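You operate a simulated robot arm through the tools that you are given. There is no shell and no other tool.

The job below is to be done with a simulated robot arm. You get a single attempt, and the scene is never put back.

Task
Fit the purple filter panel in the duct slot and dry the wet black plate.
Fine: dry box, one run, lid left shut.

Only the result counts: the job must be done as asked and must still hold three seconds after the hand-in. Knocking over, shifting, dropping, spilling or breaking anything else fails it. A push-on lid holds only when it is set on centred and level and pressed home; a screw cap is set on level and turned clockwise until tight.

Robot
A 6-joint arm with a three-finger gripper, fixed in place. Base frame: the origin is on the floor under the middle of its stand, x ahead of it, y to its left, z up. Readings come in m, rad, newtons and seconds.
It reaches about 1.213 m from its shoulder. Its first joint turns from -2.897 to 2.897 rad. Payload 4.89 kg.
The tool frame sits at the grasp point between the pads (the TCP): z along the fingers, y along the line on which they close. The tips reach 0.03 m beyond it. The gripper opens to 0.164 m; its body begins 0.125 m behind the TCP.
Orientation is that of the tool frame in the base frame, as a unit quaternion [x, y, z, w]. With the fingers straight down and closing along the base's y, the tool's x points along the base's -x, its y along +y and its z along -z.

Tools
- The arm moves only by the tool jog_arm. Its argument "targets" is a list of rows, each a list of 3 entries, a list of its own where there are three numbers: the turn, a rotation vector about the tool's x, y, z in rad, then the shift along the tool's x, y, z in m, then the gripper command, from -1 (shut) to 1 (fully open), values between in proportion. In form: [[[rx, ry, rz], [tx, ty, tz], gripper], ...]. A call has 1 to 20 rows; each row shifts and turns the commanded pose from where the row before left it, along the tool's axes as they then stand. Rows are played at 5 a second. More than 0.05 m and 0.15 rad between two rows, or a gripper value outside its range, and nothing of the call is played. Where a pose cannot be reached the arm comes as near as it can. A force on the tool above 90 N (or 10 N above the force at the start of the call, whichever is more), or a blocked arm, ends the call early, and 0.2 s more pass. Each finger travels about 0.108 m/s and halts on what it meets, pressing with about 33 N; the grip force reading is that of the motor and also rises with nothing between the fingers. The clock runs only during rows and for 0.2 s after the last one: add rows that do not move to give the fingers time. It gives the time, the measured TCP pose, the force on the tool (base axes), the opening and the grip force at its end, in the units of the frame above (readings bear some noise), with the torque about the TCP (base axes, N m) and any sound that the robot's microphone picked up.
- Cameras (640 x 400 px; columns grow to the right, rows downward): "scene" is fixed at [0.3988, 0.651, 1.6284]; the picture's right is [-0.96, -0.29, 0.00], its down [-0.12, 0.38, -0.92] and it looks along [0.26, -0.88, -0.40] (base axes); focal length 319 px, centre (320, 200). "wrist" rides on the gripper at [0.076, -0.002, -0.152] in the tool frame; the picture's right is [0.02, 1.00, 0.00], its down [-0.88, 0.02, -0.47] and it looks along [-0.47, 0.01, 0.88] (tool axes); focal length 247 px, centre (320, 200). There is no depth. A picture from a camera that has moved, and an enlarged one, comes with that camera's place and axes in the base frame and with its lens.
- capture(camera): a new picture of that camera. The clock stands still meanwhile.
- lift_body(by): moves the trunk up (or, below 0, down) by that many m; the arm rides with it, the base frame stays. It gives what a move gives, with no picture.
- inspect(camera, box): a new picture of the part [left, top, right, bottom] of that camera's present view, enlarged. The clock stands still meanwhile.
- close_job(): hands the job in; it is judged then, once.

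Places have to be worked out from the pictures, the camera data and where the tool is seen. Open the gripper and draw the arm clear of the work before you hand the job in, unless the task says otherwise.

The tools are called after "Call:" as name(argument=value, ...) on one line, values as JSON. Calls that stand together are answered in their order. jog_arm: Moves the arm, as the interface text tells. Its arguments: {"type":"object","properties":{"targets":{"type":"array","items":{"type":"array"}}},"required":["targets"]} The other tools are called the same way: lift_body (by) moves the trunk up or down; capture (camera) takes a picture; inspect (camera, box) takes an enlarged picture of a part of a camera's view; close_job () hands the job in.

At the start:

```text
clock: 0.0
tcp_pos: [0.414, -0.4764, 1.4343]
tool_rot: [0.0, 1.0, -0.001, 0.0]
force: [-0.5, 1.1, 0.6]
torque: [0.01, 0.01, -0.03]
width: 0.164
grip_force: 0.3
trunk travel left (down, up): [-0.2, 0.19]
```

scene: 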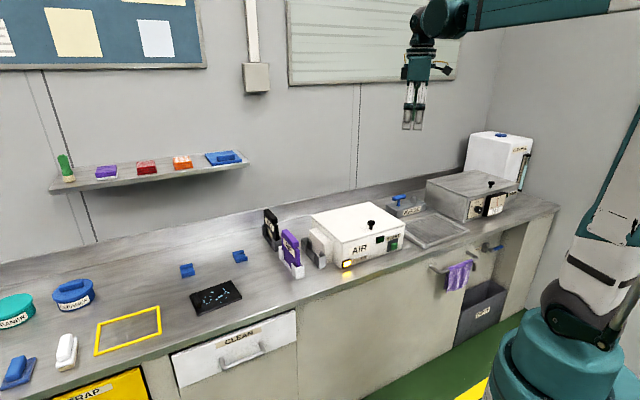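
wrist: 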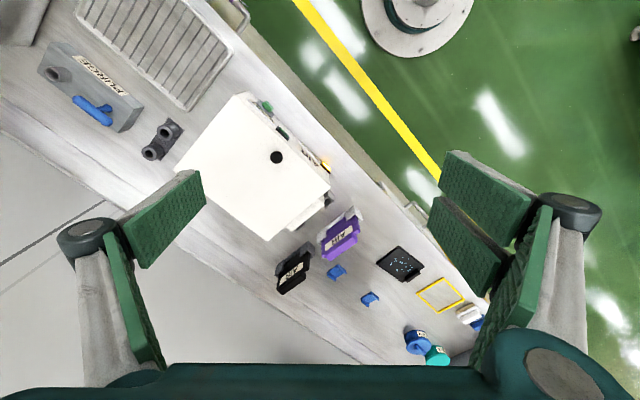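

The scene shows a bench with a white box labelled AIR, a grey box on the right, purple and black panels and a wet black plate. I'll zoom in on the parts before moving anything.

Call:
inspect(camera="scene", box=[240, 180, 420, 292])

Call:
inspect(camera="scene", box=[380, 120, 560, 232])

Call:
inspect(camera="scene", box=[0, 240, 260, 400])

Call:
inspect(camera="wrist", box=[30, 20, 350, 220])

Call:
inspect(camera="wrist", box=[250, 190, 490, 340])

```text
3.56 times, centred on (330, 236) of scene
camera zoom: at [0.3988, 0.651, 1.6284], right [-0.96, -0.29, 0.0], down [-0.12, 0.38, -0.92], along [0.26, -0.88, -0.4], focal length 1133 px, centre (284, 72)
```

zoom: 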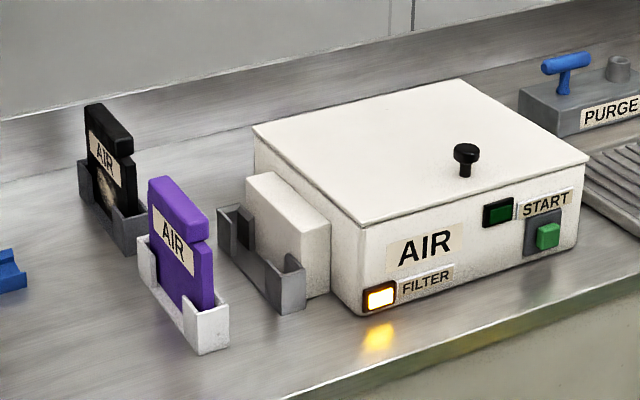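

```text
3.56 times, centred on (470, 176) of scene
camera zoom: at [0.3988, 0.651, 1.6284], right [-0.96, -0.29, 0.0], down [-0.12, 0.38, -0.92], along [0.26, -0.88, -0.4], focal length 1133 px, centre (-213, 285)
```

zoom: 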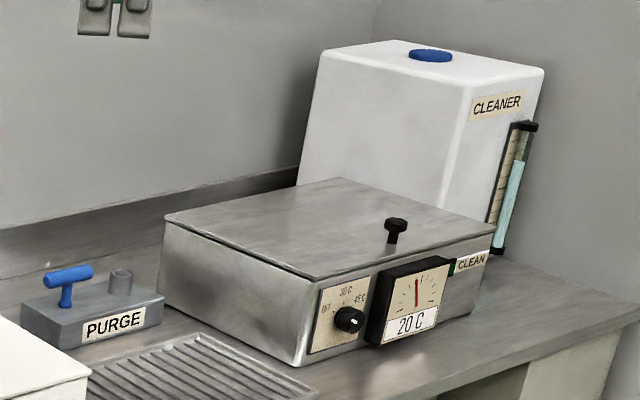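

```text
2.46 times, centred on (130, 320) of scene
camera zoom: at [0.3988, 0.651, 1.6284], right [-0.96, -0.29, 0.0], down [-0.12, 0.38, -0.92], along [0.26, -0.88, -0.4], focal length 784 px, centre (788, -95)
```

zoom: 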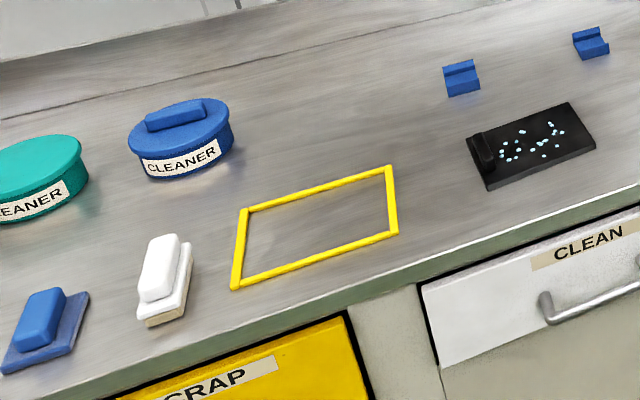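

```text
2.00 times, centred on (190, 120) of wrist
camera zoom: at [0.3382, -0.4773, 1.5872], right [-0.02, 1.0, 0.0], down [0.88, 0.02, 0.47], along [0.47, 0.01, -0.88], focal length 494 px, centre (580, 360)
```

zoom: 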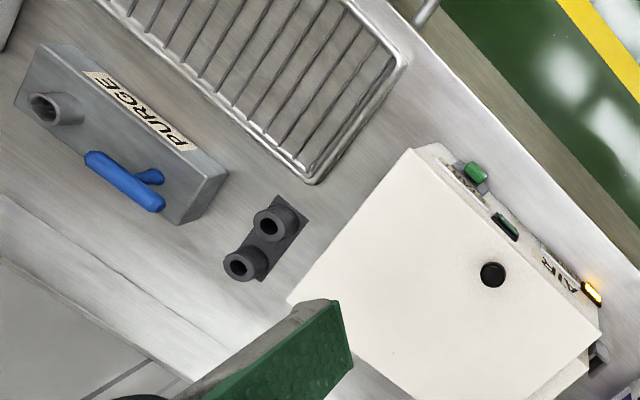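

```text
2.67 times, centred on (370, 265) of wrist
camera zoom: at [0.3382, -0.4773, 1.5872], right [-0.02, 1.0, 0.0], down [0.88, 0.02, 0.47], along [0.47, 0.01, -0.88], focal length 659 px, centre (187, 27)
```

zoom: 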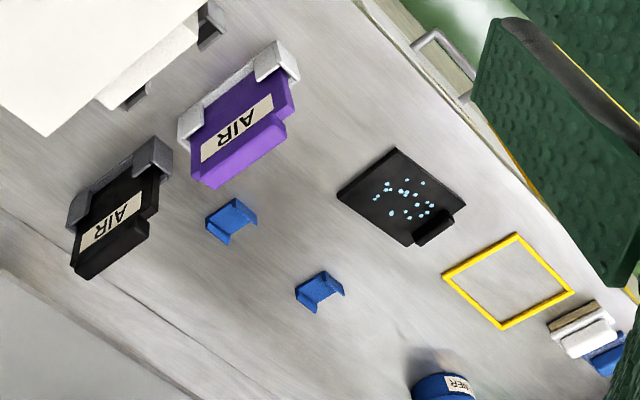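

The bench runs diagonally at about 50° from base x, with its top near z≈0.82. The purple panel's top is near (0.84, -0.40, 0.985). I'll yaw the tool to line up with the bench and move above the panels for a closer look.

Call:
jog_arm(targets=[[[0, 0, 0.14], [0, 0, 0], 1], [[0, 0, 0.14], [0, 0, 0], 1], [[0, 0, 0.14], [0, 0, 0], 1], [[0, 0, 0.14], [0, 0, 0], 1], [[0, 0, 0.14], [0, 0, 0], 1], [[0, 0, 0], [-0.0114, 0.0331, 0.0234], 1], [[0, 0, 0], [-0.0114, 0.0331, 0.0234], 1], [[0, 0, 0], [-0.0114, 0.0331, 0.0234], 1], [[0, 0, 0], [-0.0114, 0.0331, 0.0234], 1], [[0, 0, 0], [-0.0114, 0.0331, 0.0234], 1], [[0, 0, 0], [-0.0114, 0.0331, 0.0234], 1], [[0, 0, 0], [-0.0114, 0.0331, 0.0234], 1], [[0, 0, 0], [-0.0114, 0.0331, 0.0234], 1], [[0, 0, 0], [-0.0114, 0.0331, 0.0234], 1], [[0, 0, 0], [-0.0114, 0.0331, 0.0234], 1]])

Call:
capture(camera="wrist")

Call:
capture(camera="scene")

```text
clock: 3.2
tcp_pos: [0.712, -0.2968, 1.1985]
tool_rot: [0.342, 0.94, 0.0, 0.0]
force: [-0.6, -0.9, 0.3]
torque: [0.08, -0.2, 0.01]
width: 0.1641
grip_force: 0.0
trunk travel left (down, up): [-0.2, 0.19]
```

```text
taken
camera wrist: at [0.6542, -0.2471, 1.3508], right [0.63, 0.78, 0.0], down [0.69, -0.55, 0.47], along [0.37, -0.3, -0.88], focal length 247 px, centre (320, 200)
```

wrist: 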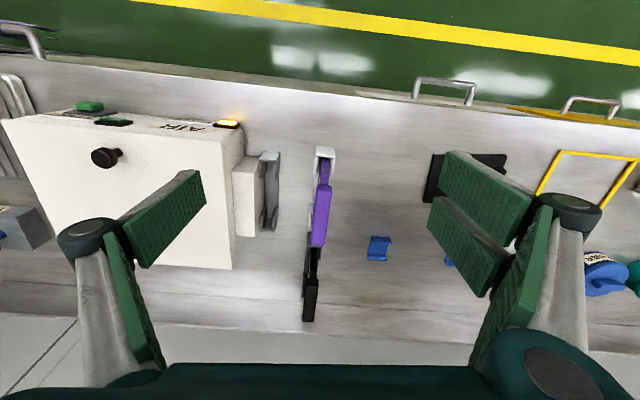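

```text
taken
```

scene: 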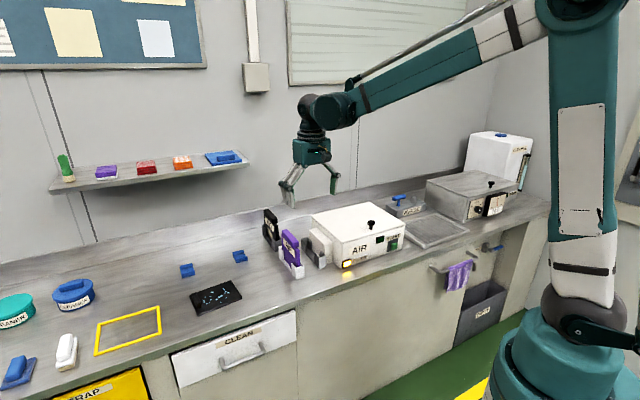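

The arm moved as commanded. I'll zoom in on the panels, slot and box to get the angles and the shape of the slot.

Call:
inspect(camera="wrist", box=[210, 110, 370, 210])

Call:
inspect(camera="wrist", box=[210, 230, 370, 330])

Call:
inspect(camera="wrist", box=[0, 60, 260, 222])

Call:
inspect(camera="scene", box=[250, 195, 350, 258])

Call:
inspect(camera="scene", box=[250, 230, 350, 293])

```text
4.00 times, centred on (290, 160) of wrist
camera zoom: at [0.6542, -0.2471, 1.3508], right [0.63, 0.78, 0.0], down [0.69, -0.55, 0.47], along [0.37, -0.3, -0.88], focal length 988 px, centre (440, 360)
```

zoom: 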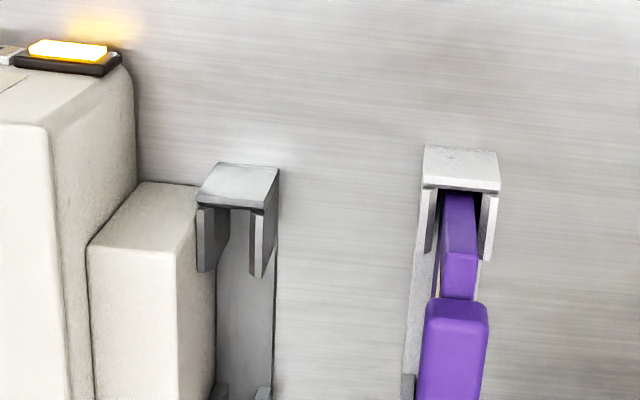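

```text
4.00 times, centred on (290, 280) of wrist
camera zoom: at [0.6542, -0.2471, 1.3508], right [0.63, 0.78, 0.0], down [0.69, -0.55, 0.47], along [0.37, -0.3, -0.88], focal length 988 px, centre (440, -120)
```

zoom: 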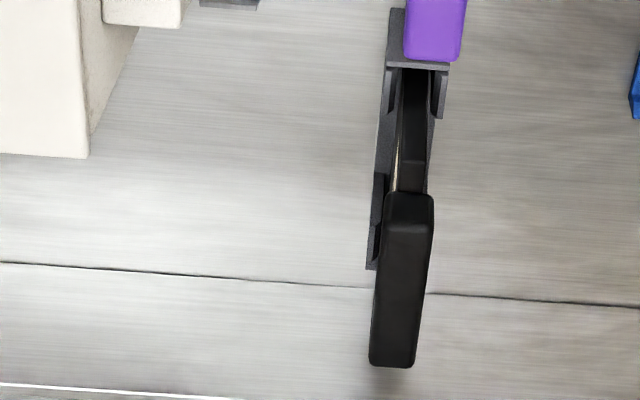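

```text
2.46 times, centred on (130, 141) of wrist
camera zoom: at [0.6542, -0.2471, 1.3508], right [0.63, 0.78, 0.0], down [0.69, -0.55, 0.47], along [0.37, -0.3, -0.88], focal length 608 px, centre (788, 345)
```

zoom: 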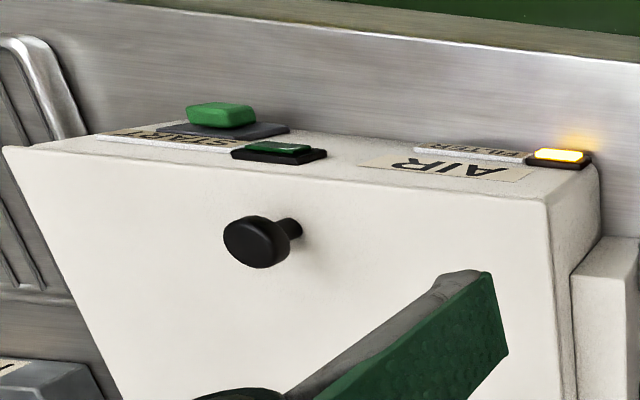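

```text
6.35 times, centred on (300, 226) of scene
camera zoom: at [0.3988, 0.651, 1.6284], right [-0.96, -0.29, 0.0], down [-0.12, 0.38, -0.92], along [0.26, -0.88, -0.4], focal length 2023 px, centre (447, 32)
```

zoom: 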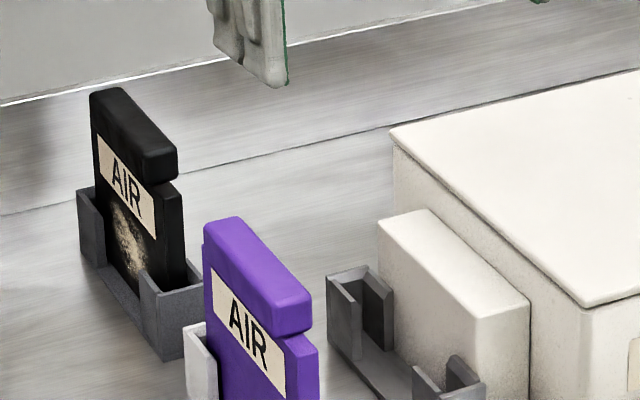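

```text
6.35 times, centred on (300, 262) of scene
camera zoom: at [0.3988, 0.651, 1.6284], right [-0.96, -0.29, 0.0], down [-0.12, 0.38, -0.92], along [0.26, -0.88, -0.4], focal length 2023 px, centre (447, -190)
```

zoom: 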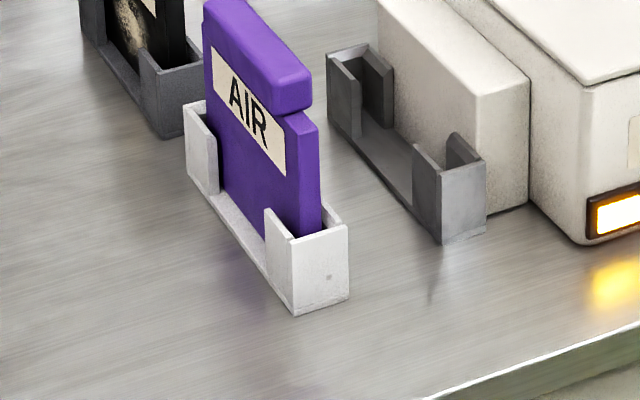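

The box, bench and slot seem to sit at about 45°. I'll square the tool to that angle and move closer, so the slot and the purple panel's stand sit mid-frame.

Call:
jog_arm(targets=[[[0, 0, 0.0873], [0, 0, 0], 1], [[0, 0, 0], [-0.0158, -0.0097, 0.0371], 1], [[0, 0, 0], [-0.0158, -0.0097, 0.0371], 1], [[0, 0, 0], [-0.0158, -0.0097, 0.0371], 1], [[0, 0, 0], [-0.0158, -0.0097, 0.0371], 1], [[0, 0, 0], [0, 0, 0], 1]])

Call:
capture(camera="wrist")

Call:
inspect(camera="wrist", box=[220, 60, 420, 185])

Call:
inspect(camera="wrist", box=[220, 180, 420, 305])

```text
clock: 4.6
tcp_pos: [0.7335, -0.3687, 1.0499]
tool_rot: [0.384, 0.924, 0.0, -0.001]
force: [1.8, -0.1, -0.5]
torque: [0.03, 0.06, 0.0]
width: 0.1638
grip_force: 0.1
trunk travel left (down, up): [-0.2, 0.19]
```

```text
taken
camera wrist: at [0.679, -0.3155, 1.202], right [0.69, 0.72, 0.0], down [0.64, -0.61, 0.47], along [0.34, -0.33, -0.88], focal length 247 px, centre (320, 200)
```

wrist: 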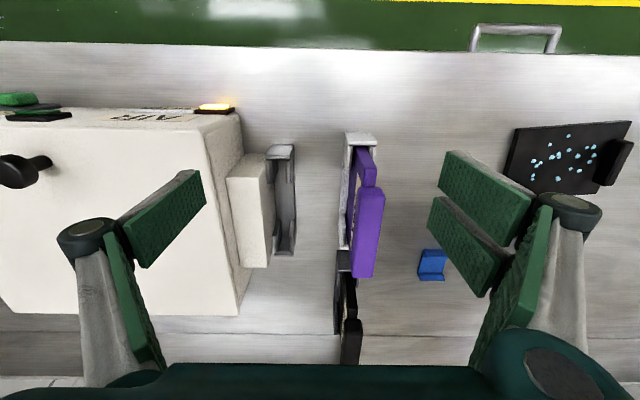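

```text
3.20 times, centred on (320, 122) of wrist
camera zoom: at [0.679, -0.3155, 1.202], right [0.69, 0.72, 0.0], down [0.64, -0.61, 0.47], along [0.34, -0.33, -0.88], focal length 790 px, centre (320, 448)
```

zoom: 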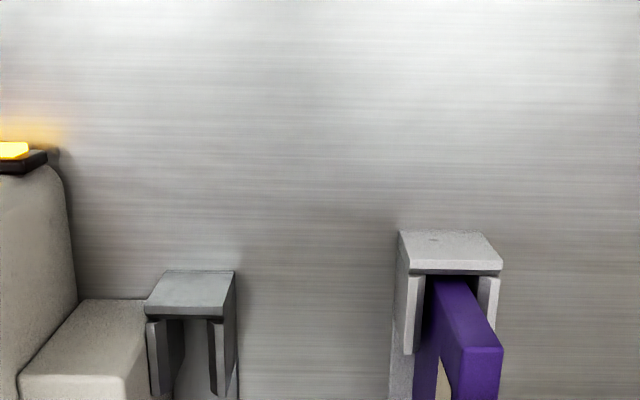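

```text
3.20 times, centred on (320, 242) of wrist
camera zoom: at [0.679, -0.3155, 1.202], right [0.69, 0.72, 0.0], down [0.64, -0.61, 0.47], along [0.34, -0.33, -0.88], focal length 790 px, centre (320, 64)
```

zoom: 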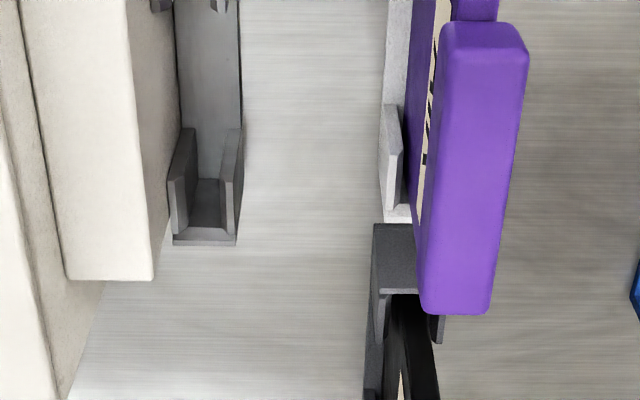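

The slot, stand and bench all look square at 45°. I estimate the slot sits about 0.11 m along -b and 0.024 m wall-ward of the stand. To measure that offset precisely, I'll view the stand and then the slot from matching camera positions.

Call:
jog_arm(targets=[[[0, 0, 0], [0, 0.0276, -0.005], 1], [[0, 0, 0], [0, 0.0276, -0.005], 1], [[0, 0, 0], [0, 0, 0], 1], [[0, 0, 0], [0, 0, 0], 1]])

Call:
inspect(camera="wrist", box=[260, 90, 380, 165])

Call:
inspect(camera="wrist", box=[260, 180, 380, 255])

Call:
jog_arm(targets=[[[0, 0, 0], [-0.008, -0.0378, 0], 1], [[0, 0, 0], [-0.008, -0.0378, 0], 1], [[0, 0, 0], [-0.0075, -0.0379, 0], 1], [[0, 0, 0], [0, 0, 0], 1], [[0, 0, 0], [0, 0, 0], 1]])

Call:
inspect(camera="wrist", box=[260, 90, 380, 165])

Call:
inspect(camera="wrist", box=[260, 180, 380, 255])

Call:
capture(camera="wrist")

```text
clock: 5.6
tcp_pos: [0.7717, -0.3287, 1.0626]
tool_rot: [0.384, 0.924, -0.001, 0.0]
force: [0.6, 0.3, 0.2]
torque: [-0.06, 0.03, 0.02]
width: 0.1642
grip_force: 0.0
trunk travel left (down, up): [-0.2, 0.19]
```

```text
5.33 times, centred on (320, 128) of wrist
camera zoom: at [0.7165, -0.2761, 1.2137], right [0.69, 0.72, 0.0], down [0.64, -0.61, 0.47], along [0.34, -0.33, -0.88], focal length 1317 px, centre (320, 587)
```

zoom: 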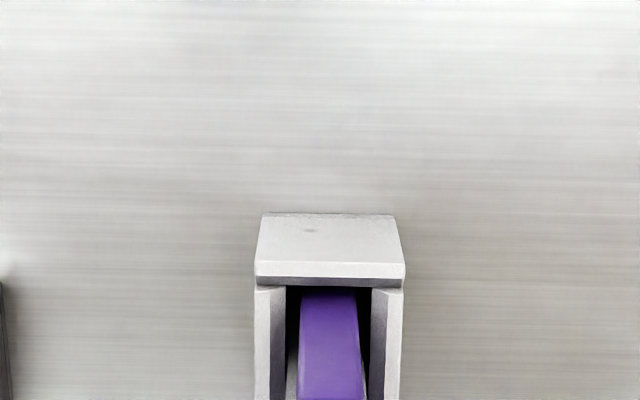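

```text
5.33 times, centred on (320, 218) of wrist
camera zoom: at [0.7165, -0.2761, 1.2137], right [0.69, 0.72, 0.0], down [0.64, -0.61, 0.47], along [0.34, -0.33, -0.88], focal length 1317 px, centre (320, 107)
```

zoom: 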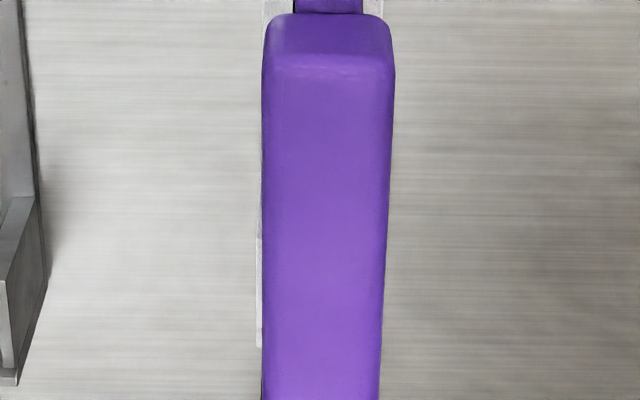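

```text
clock: 6.8
tcp_pos: [0.7077, -0.4271, 1.0614]
tool_rot: [0.384, 0.923, 0.0, 0.0]
force: [0.1, 0.0, 0.1]
torque: [0.08, -0.06, 0.01]
width: 0.164
grip_force: 0.0
trunk travel left (down, up): [-0.2, 0.19]
```

```text
5.33 times, centred on (320, 128) of wrist
camera zoom: at [0.6535, -0.3733, 1.2148], right [0.69, 0.72, 0.0], down [0.63, -0.61, 0.47], along [0.34, -0.33, -0.88], focal length 1317 px, centre (320, 587)
```

zoom: 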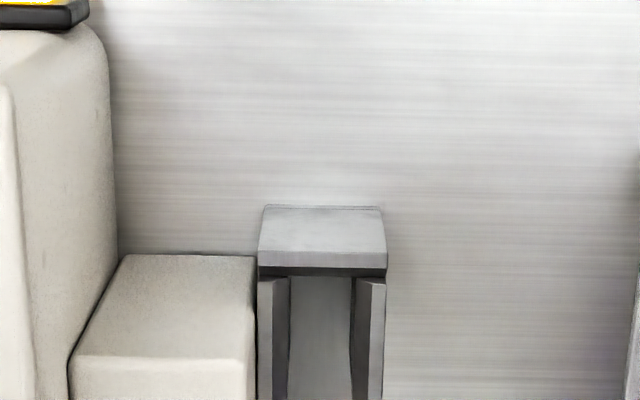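

```text
5.33 times, centred on (320, 218) of wrist
camera zoom: at [0.6535, -0.3733, 1.2148], right [0.69, 0.72, 0.0], down [0.63, -0.61, 0.47], along [0.34, -0.33, -0.88], focal length 1317 px, centre (320, 107)
```

zoom: 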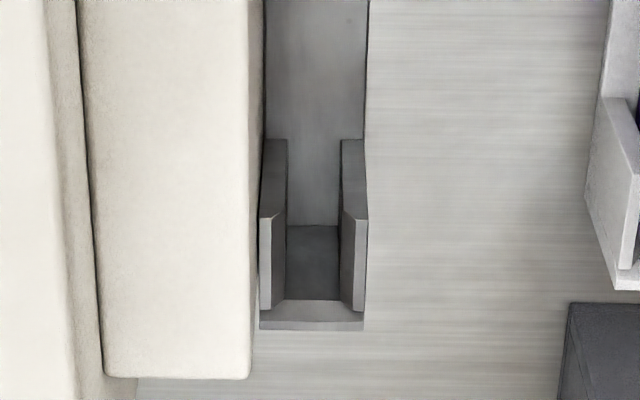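

```text
taken
camera wrist: at [0.6535, -0.3733, 1.2148], right [0.69, 0.72, 0.0], down [0.63, -0.61, 0.47], along [0.34, -0.33, -0.88], focal length 247 px, centre (320, 200)
```

wrist: 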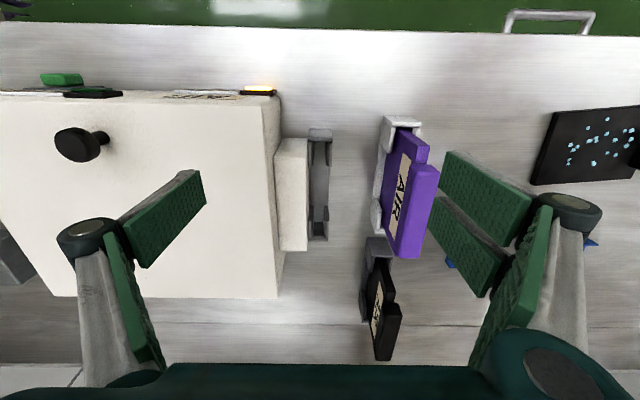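

Everything is parallel at 45°. The slot gap is about 17 mm and the panel body about 14 mm thick. Corrected for pixel offsets, the stand-to-slot offset is about 115 mm in b. I'll move above the handle centre and check before lowering.

Call:
jog_arm(targets=[[[0, 0, 0], [-0.0171, 0.0288, 0], 1], [[0, 0, 0], [-0.0171, 0.0288, 0], 1], [[0, 0, 0], [-0.0171, 0.0288, 0], 1], [[0, 0, 0], [-0.0172, 0.0286, 0], 1], [[0, 0, 0], [0, 0, 0], 1], [[0, 0, 0], [0, 0, 0], 1]])

Call:
capture(camera="wrist")

Call:
inspect(camera="scene", box=[240, 150, 400, 250])

```text
clock: 8.2
tcp_pos: [0.8357, -0.395, 1.0633]
tool_rot: [0.383, 0.924, 0.0, 0.0]
force: [0.8, 0.8, 0.1]
torque: [-0.04, 0.07, -0.01]
width: 0.1641
grip_force: 0.0
trunk travel left (down, up): [-0.2, 0.19]
```

```text
taken
camera wrist: at [0.7818, -0.3407, 1.2151], right [0.69, 0.72, 0.0], down [0.64, -0.61, 0.47], along [0.34, -0.33, -0.88], focal length 247 px, centre (320, 200)
```

wrist: 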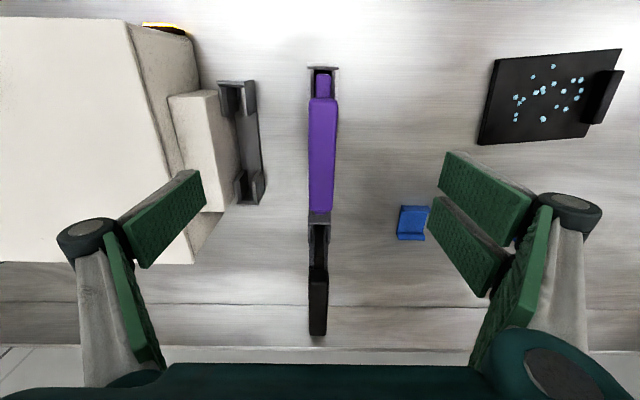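

```text
4.00 times, centred on (320, 200) of scene
camera zoom: at [0.3988, 0.651, 1.6284], right [-0.96, -0.29, 0.0], down [-0.12, 0.38, -0.92], along [0.26, -0.88, -0.4], focal length 1274 px, centre (320, 200)
```

zoom: 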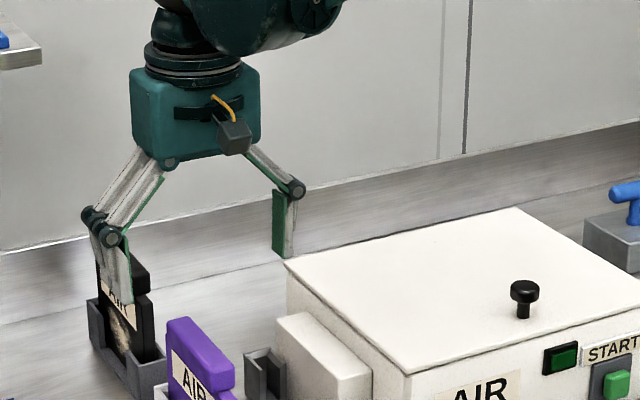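

The handle is centred between the fingers; only a small wall-ward shift is needed. I'll lower to a TCP height of about 0.965, which keeps the tips above the stand posts, and check.

Call:
jog_arm(targets=[[[0, 0, 0], [-0.006, 0, 0.033], 1], [[0, 0, 0], [0, 0, 0.033], 1], [[0, 0, 0], [0, 0, 0.031], 1], [[0, 0, 0], [0, 0, 0], 1], [[0, 0, 0], [0, 0, 0], 1]])

Call:
capture(camera="wrist")

Call:
inspect(camera="scene", box=[240, 190, 368, 270])

```text
clock: 9.4
tcp_pos: [0.839, -0.3986, 0.9662]
tool_rot: [0.384, 0.923, 0.0, 0.0]
force: [-0.1, 0.7, -0.5]
torque: [0.01, 0.02, 0.02]
width: 0.1639
grip_force: 0.0
trunk travel left (down, up): [-0.2, 0.19]
```

```text
taken
camera wrist: at [0.7853, -0.3452, 1.118], right [0.69, 0.72, 0.0], down [0.64, -0.61, 0.47], along [0.34, -0.33, -0.88], focal length 247 px, centre (320, 200)
```

wrist: 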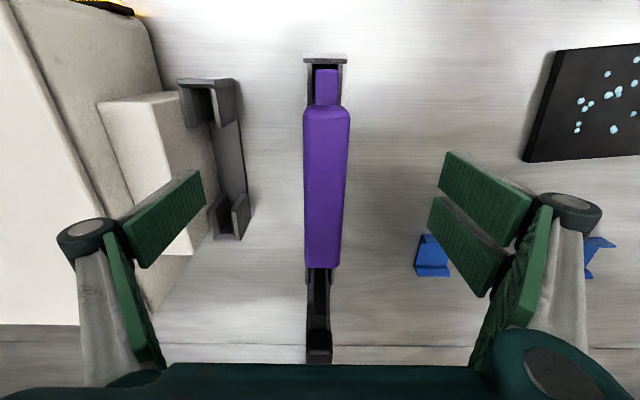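

```text
5.00 times, centred on (304, 230) of scene
camera zoom: at [0.3988, 0.651, 1.6284], right [-0.96, -0.29, 0.0], down [-0.12, 0.38, -0.92], along [0.26, -0.88, -0.4], focal length 1593 px, centre (400, 50)
```

zoom: 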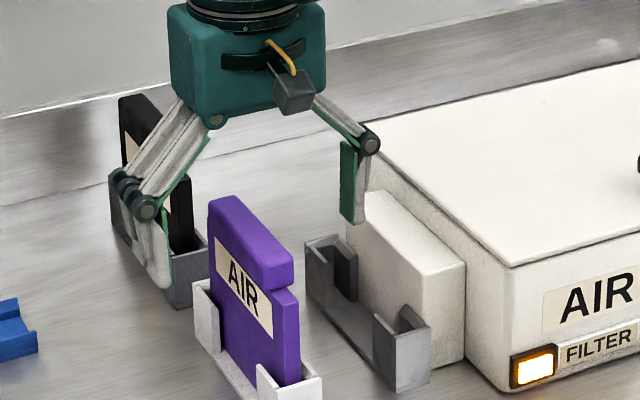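

The TCP is level with the handle top. The left finger will overhang the duct block later, so I need the duct's top height before choosing a grip height.

Call:
inspect(camera="wrist", box=[80, 60, 280, 185])

Call:
inspect(camera="wrist", box=[130, 160, 330, 285])

Call:
inspect(camera="scene", box=[270, 215, 350, 265])

```text
3.20 times, centred on (180, 122) of wrist
camera zoom: at [0.7853, -0.3452, 1.118], right [0.69, 0.72, 0.0], down [0.64, -0.61, 0.47], along [0.34, -0.33, -0.88], focal length 790 px, centre (768, 448)
```

zoom: 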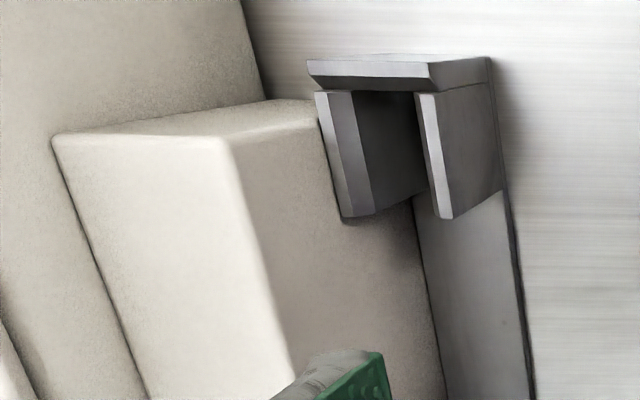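

```text
3.20 times, centred on (230, 222) of wrist
camera zoom: at [0.7853, -0.3452, 1.118], right [0.69, 0.72, 0.0], down [0.64, -0.61, 0.47], along [0.34, -0.33, -0.88], focal length 790 px, centre (608, 128)
```

zoom: 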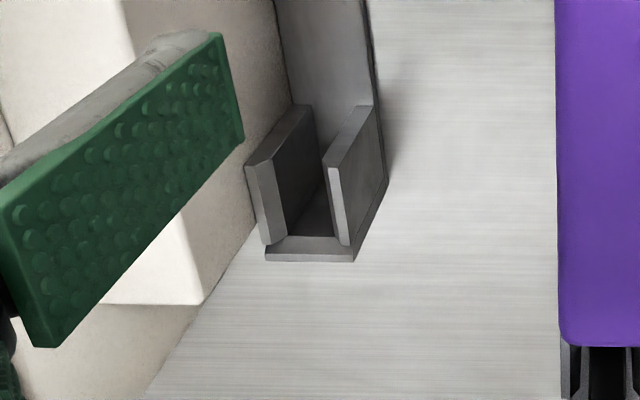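

```text
8.00 times, centred on (310, 240) of scene
camera zoom: at [0.3988, 0.651, 1.6284], right [-0.96, -0.29, 0.0], down [-0.12, 0.38, -0.92], along [0.26, -0.88, -0.4], focal length 2549 px, centre (400, -120)
```

zoom: 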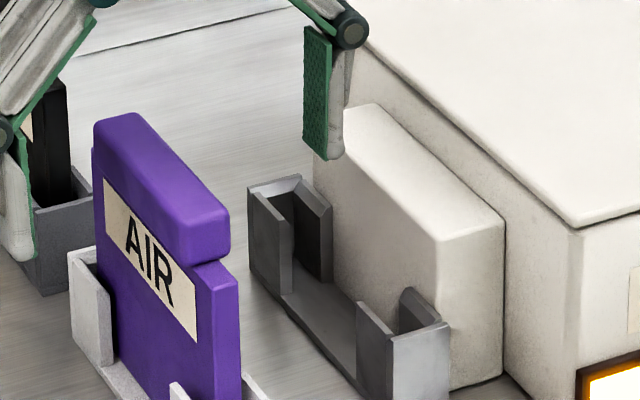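

The duct top works out at z≈0.919 and its slot-side face at b≈0.1825. The slot posts top out at about 0.872, with the gap centred at b≈0.199 and spanning wall-ward 0.814–0.979. I'll lower 9 mm more so the tips stay above duct level, then close on the handle.

Call:
jog_arm(targets=[[[0, 0, 0], [0, 0, 0.009], 1], [[0, 0, 0], [0, 0, 0], 0.2], [[0, 0, 0], [0, 0, 0], -0.4], [[0, 0, 0], [0, 0, 0], -1], [[0, 0, 0], [0, 0, 0], -1], [[0, 0, 0], [0, 0, 0], -1], [[0, 0, 0], [0, 0, 0], -1]])

Call:
capture(camera="wrist")

Call:
inspect(camera="scene", box=[240, 190, 368, 270])

```text
clock: 11.0
tcp_pos: [0.8404, -0.3977, 0.9575]
tool_rot: [0.383, 0.924, 0.0, 0.0]
force: [0.9, 0.8, 0.8]
torque: [0.12, -0.12, 0.02]
width: 0.0268
grip_force: 33.5
trunk travel left (down, up): [-0.2, 0.19]
```

```text
taken
camera wrist: at [0.7856, -0.3446, 1.109], right [0.69, 0.72, 0.0], down [0.63, -0.61, 0.47], along [0.34, -0.33, -0.88], focal length 247 px, centre (320, 200)
```

wrist: 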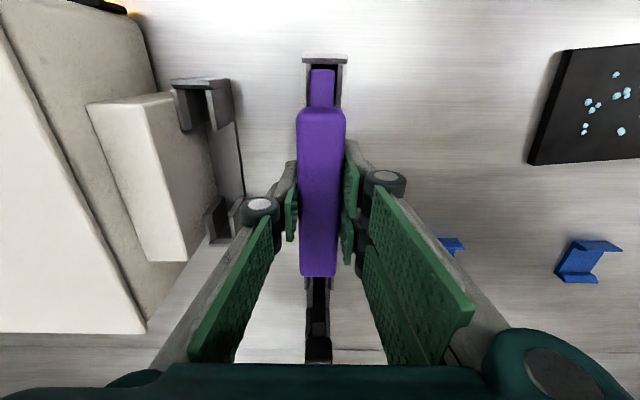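

```text
5.00 times, centred on (304, 230) of scene
camera zoom: at [0.3988, 0.651, 1.6284], right [-0.96, -0.29, 0.0], down [-0.12, 0.38, -0.92], along [0.26, -0.88, -0.4], focal length 1593 px, centre (400, 50)
```

zoom: 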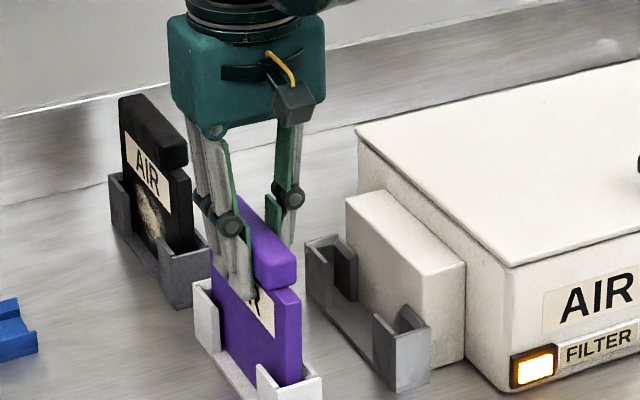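

The handle is held at 26.8 mm with a firm grip. I'll lift the panel straight up by 0.105 m to clear the stand and check that it came out cleanly.

Call:
jog_arm(targets=[[[0, 0, 0], [0, 0, -0.015], -1], [[0, 0, 0], [0, 0, -0.03], -1], [[0, 0, 0], [0, 0, -0.03], -1], [[0, 0, 0], [0, 0, -0.03], -1], [[0, 0, 0], [0, 0, 0], -1], [[0, 0, 0], [0, 0, 0], -1]])

Call:
capture(camera="scene")

Call:
inspect(camera="scene", box=[240, 190, 368, 270])

Call:
capture(camera="wrist")

```text
clock: 12.4
tcp_pos: [0.8404, -0.3976, 1.0619]
tool_rot: [0.384, 0.923, 0.001, 0.0]
force: [-0.3, 0.8, -4.0]
torque: [-0.01, -0.03, 0.01]
width: 0.0267
grip_force: 32.6
trunk travel left (down, up): [-0.2, 0.19]
```

```text
taken
```

scene: 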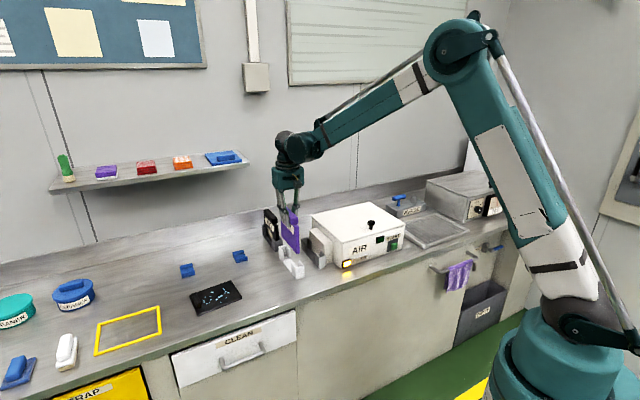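

```text
5.00 times, centred on (304, 230) of scene
camera zoom: at [0.3988, 0.651, 1.6284], right [-0.96, -0.29, 0.0], down [-0.12, 0.38, -0.92], along [0.26, -0.88, -0.4], focal length 1593 px, centre (400, 50)
```

zoom: 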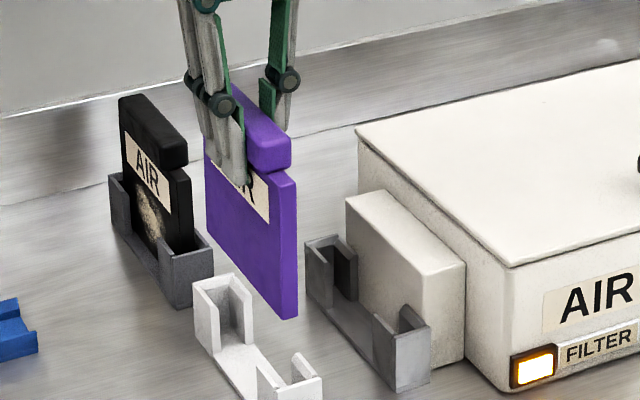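

```text
taken
camera wrist: at [0.787, -0.3448, 1.2133], right [0.69, 0.72, 0.0], down [0.63, -0.61, 0.47], along [0.34, -0.33, -0.88], focal length 247 px, centre (320, 200)
```

wrist: 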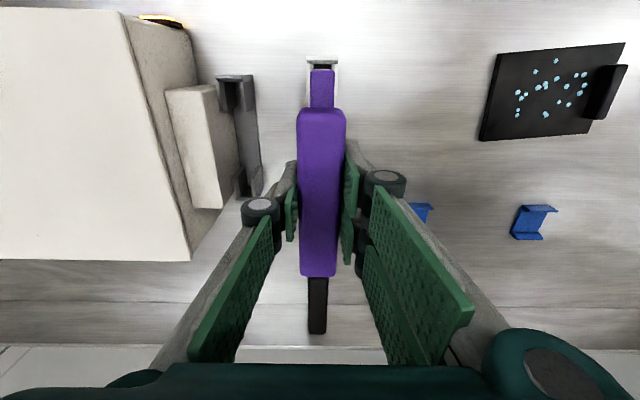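

The panel came out cleanly; it weighs about 4 N and the stand is undisturbed. Next I'll carry it at this height to above the slot, about -113.5 mm in b and +19.5 mm wall-ward, then check the alignment.

Call:
jog_arm(targets=[[[0, 0, 0], [-0.0049, -0.0284, 0], -1], [[0, 0, 0], [-0.0049, -0.0284, 0], -1], [[0, 0, 0], [-0.0049, -0.0284, 0], -1], [[0, 0, 0], [-0.0048, -0.0283, 0], -1], [[0, 0, 0], [0, 0, 0], -1], [[0, 0, 0], [0, 0, 0.02], -1], [[0, 0, 0], [0, 0, 0.01], -1], [[0, 0, 0], [0, 0, 0], -1], [[0, 0, 0], [0, 0, 0], -1]])

Call:
inspect(camera="scene", box=[270, 205, 350, 255])

Call:
inspect(camera="scene", box=[290, 230, 338, 260])

Call:
capture(camera="wrist")

Call:
inspect(camera="wrist", box=[280, 45, 360, 95])

```text
clock: 14.4
tcp_pos: [0.7752, -0.4913, 1.0319]
tool_rot: [0.383, 0.924, 0.0, 0.0]
force: [0.2, 0.2, -4.9]
torque: [0.02, 0.0, 0.02]
width: 0.0267
grip_force: 32.6
trunk travel left (down, up): [-0.2, 0.19]
```

```text
8.00 times, centred on (310, 230) of scene
camera zoom: at [0.3988, 0.651, 1.6284], right [-0.96, -0.29, 0.0], down [-0.12, 0.38, -0.92], along [0.26, -0.88, -0.4], focal length 2549 px, centre (400, -40)
```

zoom: 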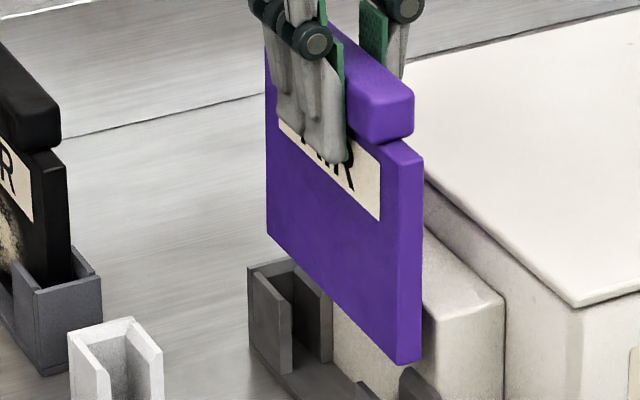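

```text
13.33 times, centred on (314, 245) of scene
camera zoom: at [0.3988, 0.651, 1.6284], right [-0.96, -0.29, 0.0], down [-0.12, 0.38, -0.92], along [0.26, -0.88, -0.4], focal length 4248 px, centre (400, -400)
```

zoom: 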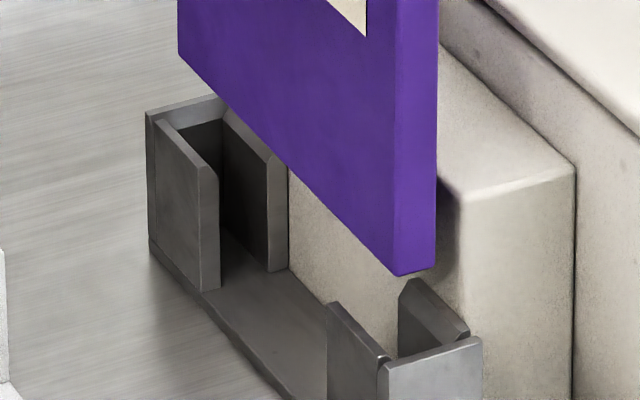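

```text
taken
camera wrist: at [0.7203, -0.4386, 1.1833], right [0.69, 0.72, 0.0], down [0.64, -0.61, 0.47], along [0.34, -0.33, -0.88], focal length 247 px, centre (320, 200)
```

wrist: 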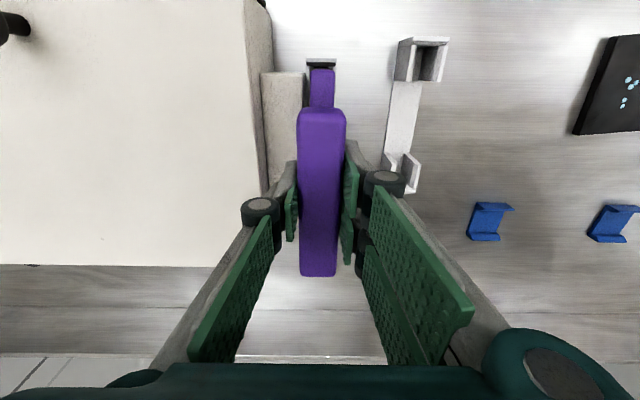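

```text
8.00 times, centred on (320, 70) of wrist
camera zoom: at [0.7203, -0.4386, 1.1833], right [0.69, 0.72, 0.0], down [0.64, -0.61, 0.47], along [0.34, -0.33, -0.88], focal length 1976 px, centre (320, 1240)
```

zoom: 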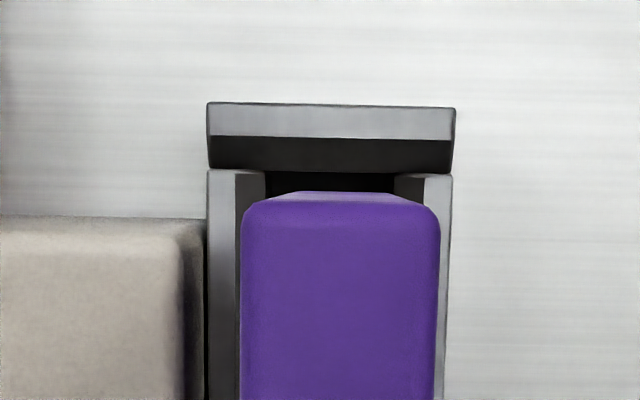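

The panel hangs straight above the slot, and the slot lips have lead-in chamfers. Both views put the panel centre about 0.5–1 mm towards +b of the slot centre. I'll trim slightly, lower to just above the posts and re-check both ends.

Call:
jog_arm(targets=[[[0, 0, 0], [0.001, -0.0007, 0], -1], [[0, 0, 0], [0, 0, 0.01], -1], [[0, 0, 0], [0, 0, 0.008], -1], [[0, 0, 0], [0, 0, 0], -1], [[0, 0, 0], [0, 0, 0], -1]])

Call:
inspect(camera="scene", box=[312, 246, 336, 261])

Call:
inspect(camera="scene", box=[296, 232, 320, 247])

Call:
inspect(camera="wrist", box=[296, 52, 344, 82])

```text
clock: 15.6
tcp_pos: [0.7725, -0.4925, 1.0141]
tool_rot: [0.384, 0.923, 0.001, 0.0]
force: [0.3, -0.1, -4.2]
torque: [0.01, 0.04, 0.01]
width: 0.0267
grip_force: 33.5
trunk travel left (down, up): [-0.2, 0.19]
```

```text
16.00 times, centred on (324, 254) of scene
camera zoom: at [0.3988, 0.651, 1.6284], right [-0.96, -0.29, 0.0], down [-0.12, 0.38, -0.92], along [0.26, -0.88, -0.4], focal length 5097 px, centre (256, -656)
```

zoom: 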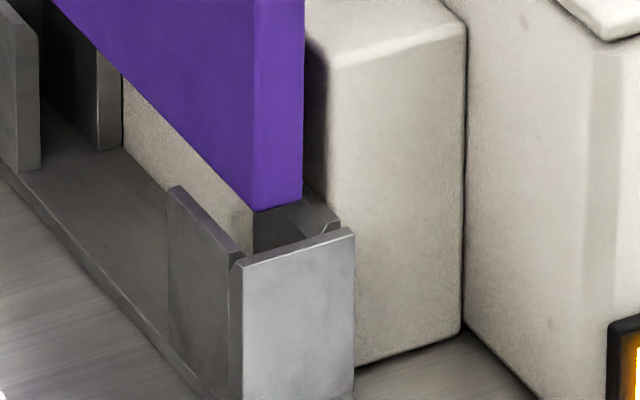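

```text
16.00 times, centred on (308, 240) of scene
camera zoom: at [0.3988, 0.651, 1.6284], right [-0.96, -0.29, 0.0], down [-0.12, 0.38, -0.92], along [0.26, -0.88, -0.4], focal length 5097 px, centre (512, -432)
```

zoom: 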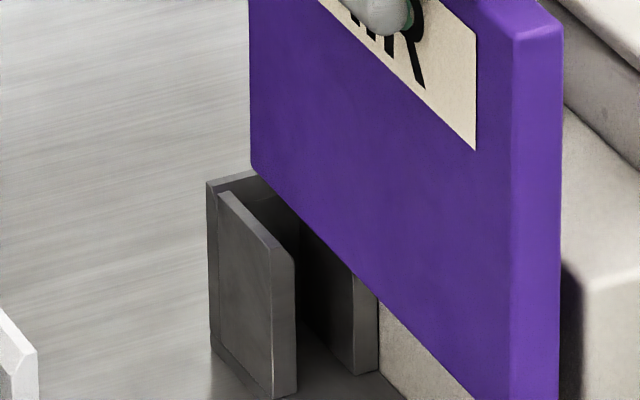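

```text
13.33 times, centred on (320, 67) of wrist
camera zoom: at [0.7192, -0.4387, 1.1661], right [0.69, 0.72, 0.0], down [0.64, -0.61, 0.47], along [0.34, -0.33, -0.88], focal length 3293 px, centre (320, 1973)
```

zoom: 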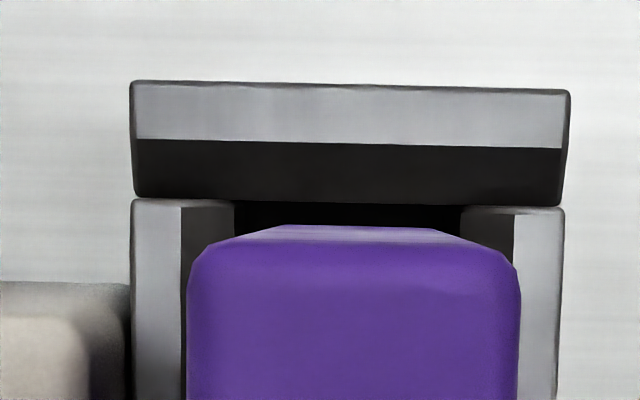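

The panel is centred over the slot to within about 0.5 mm in b, with end gaps of about 6 mm in front and 3–4 mm at the back. I'll trim 1 mm forward, lower the first 30 mm into the guides and check the force.

Call:
jog_arm(targets=[[[0, 0, 0], [0.001, 0, 0], -1], [[0, 0, 0], [0, 0, 0.005], -1], [[0, 0, 0], [0, 0, 0.005], -1], [[0, 0, 0], [0, 0, 0.005], -1], [[0, 0, 0], [0, 0, 0.005], -1], [[0, 0, 0], [0, 0, 0.005], -1], [[0, 0, 0], [0, 0, 0.005], -1], [[0, 0, 0], [0, 0, 0], -1]])

Call:
inspect(camera="scene", box=[290, 220, 346, 255])

Call:
inspect(camera="wrist", box=[280, 40, 360, 90])

```text
clock: 17.4
tcp_pos: [0.7714, -0.4916, 0.983]
tool_rot: [0.384, 0.923, 0.0, 0.0]
force: [0.5, 1.2, -3.3]
torque: [0.03, -0.01, -0.02]
width: 0.0265
grip_force: 32.8
trunk travel left (down, up): [-0.2, 0.19]
```

```text
11.43 times, centred on (318, 238) of scene
camera zoom: at [0.3988, 0.651, 1.6284], right [-0.96, -0.29, 0.0], down [-0.12, 0.38, -0.92], along [0.26, -0.88, -0.4], focal length 3641 px, centre (343, -229)
```

zoom: 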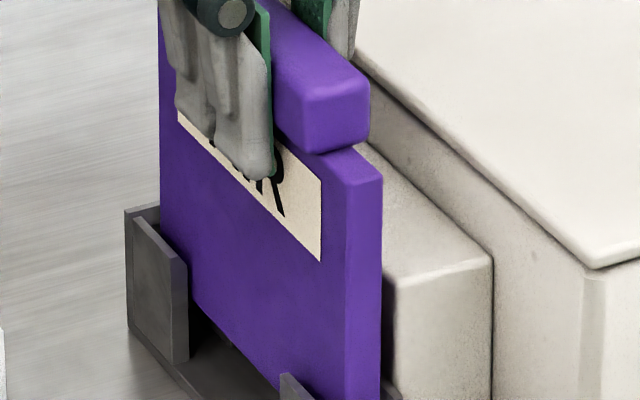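

```text
8.00 times, centred on (320, 65) of wrist
camera zoom: at [0.7179, -0.4384, 1.1352], right [0.69, 0.72, 0.0], down [0.64, -0.61, 0.47], along [0.34, -0.33, -0.88], focal length 1976 px, centre (320, 1280)
```

zoom: 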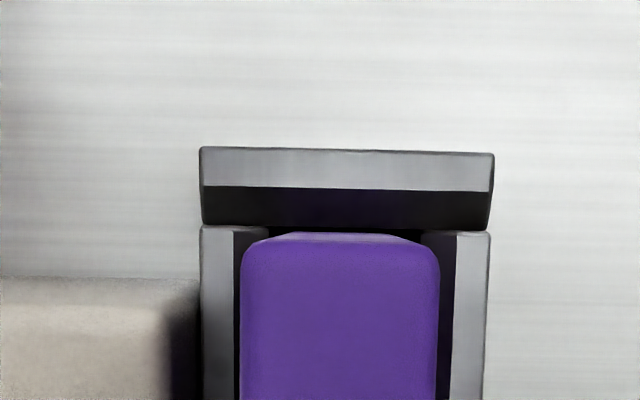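

The panel is entering the guides with no contact force. I'll lower a further 22 mm in small steps.

Call:
jog_arm(targets=[[[0, 0, 0], [0, 0, 0.005], -1], [[0, 0, 0], [0, 0, 0.005], -1], [[0, 0, 0], [0, 0, 0.005], -1], [[0, 0, 0], [0, 0, 0.004], -1], [[0, 0, 0], [0, 0, 0.003], -1], [[0, 0, 0], [0, 0, 0], -1]])

Call:
inspect(camera="scene", box=[290, 220, 354, 260])

```text
clock: 18.8
tcp_pos: [0.7728, -0.4898, 0.962]
tool_rot: [0.384, 0.923, -0.001, 0.0]
force: [2.5, -3.4, -3.1]
torque: [-0.34, -0.25, 0.08]
width: 0.0267
grip_force: 33.0
trunk travel left (down, up): [-0.2, 0.19]
```

```text
10.00 times, centred on (322, 240) of scene
camera zoom: at [0.3988, 0.651, 1.6284], right [-0.96, -0.29, 0.0], down [-0.12, 0.38, -0.92], along [0.26, -0.88, -0.4], focal length 3186 px, centre (300, -200)
```

zoom: 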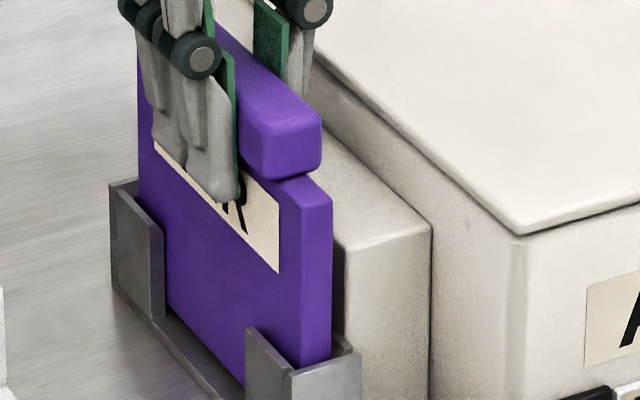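

There is a light 4 N wall-ward side force, so the panel's front edge is grazing the slot's front wall. I'll back off 1.2 mm towards the wall and keep lowering in small steps.

Call:
jog_arm(targets=[[[0, 0, 0], [-0.0012, 0, 0], -1], [[0, 0, 0], [0, 0, 0.002], -1], [[0, 0, 0], [0, 0, 0.002], -1], [[0, 0, 0], [0, 0, 0], -1]])

Call:
inspect(camera="scene", box=[290, 220, 354, 260])

```text
clock: 19.8
tcp_pos: [0.7727, -0.4917, 0.9581]
tool_rot: [0.383, 0.924, 0.0, 0.001]
force: [-0.1, 1.0, -3.2]
torque: [0.05, 0.0, -0.02]
width: 0.027
grip_force: 32.9
trunk travel left (down, up): [-0.2, 0.19]
```

```text
10.00 times, centred on (322, 240) of scene
camera zoom: at [0.3988, 0.651, 1.6284], right [-0.96, -0.29, 0.0], down [-0.12, 0.38, -0.92], along [0.26, -0.88, -0.4], focal length 3186 px, centre (300, -200)
```

zoom: 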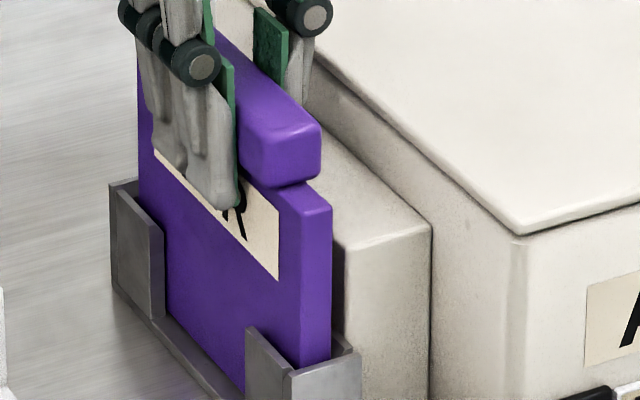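

The side force is gone and the panel still hangs freely. I'll lower in 1.5 mm steps until it meets the floor.

Call:
jog_arm(targets=[[[0, 0, 0], [0, 0, 0.0015], -1], [[0, 0, 0], [0, 0, 0.0015], -1], [[0, 0, 0], [0, 0, 0.001], -1], [[0, 0, 0], [0, 0, 0], -1]])

```text
clock: 20.8
tcp_pos: [0.7725, -0.4915, 0.9554]
tool_rot: [0.383, 0.924, 0.0, 0.001]
force: [2.9, -2.3, 30.2]
torque: [0.03, -0.09, -0.01]
width: 0.0266
grip_force: 33.4
trunk travel left (down, up): [-0.2, 0.19]
```

It is now pressing 30 N on the slot floor, so the panel looks seated. I'll check the seating and the FILTER lamp.

Call:
inspect(camera="scene", box=[280, 200, 424, 290])

Call:
inspect(camera="scene", box=[290, 220, 354, 260])

```text
4.44 times, centred on (352, 245) of scene
camera zoom: at [0.3988, 0.651, 1.6284], right [-0.96, -0.29, 0.0], down [-0.12, 0.38, -0.92], along [0.26, -0.88, -0.4], focal length 1416 px, centre (178, 0)
```

zoom: 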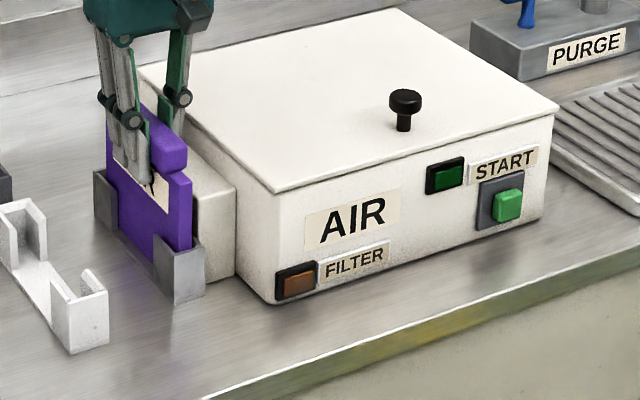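

```text
10.00 times, centred on (322, 240) of scene
camera zoom: at [0.3988, 0.651, 1.6284], right [-0.96, -0.29, 0.0], down [-0.12, 0.38, -0.92], along [0.26, -0.88, -0.4], focal length 3186 px, centre (300, -200)
```

zoom: 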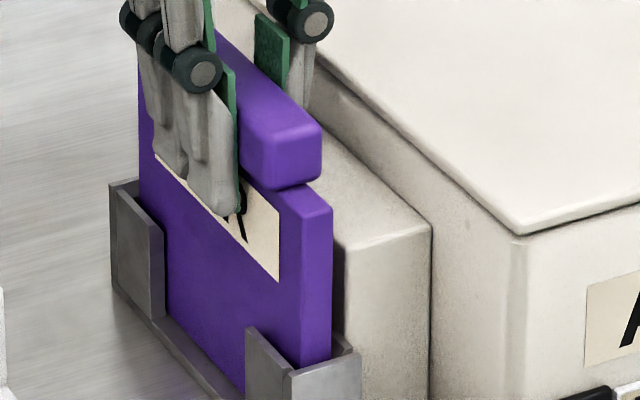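

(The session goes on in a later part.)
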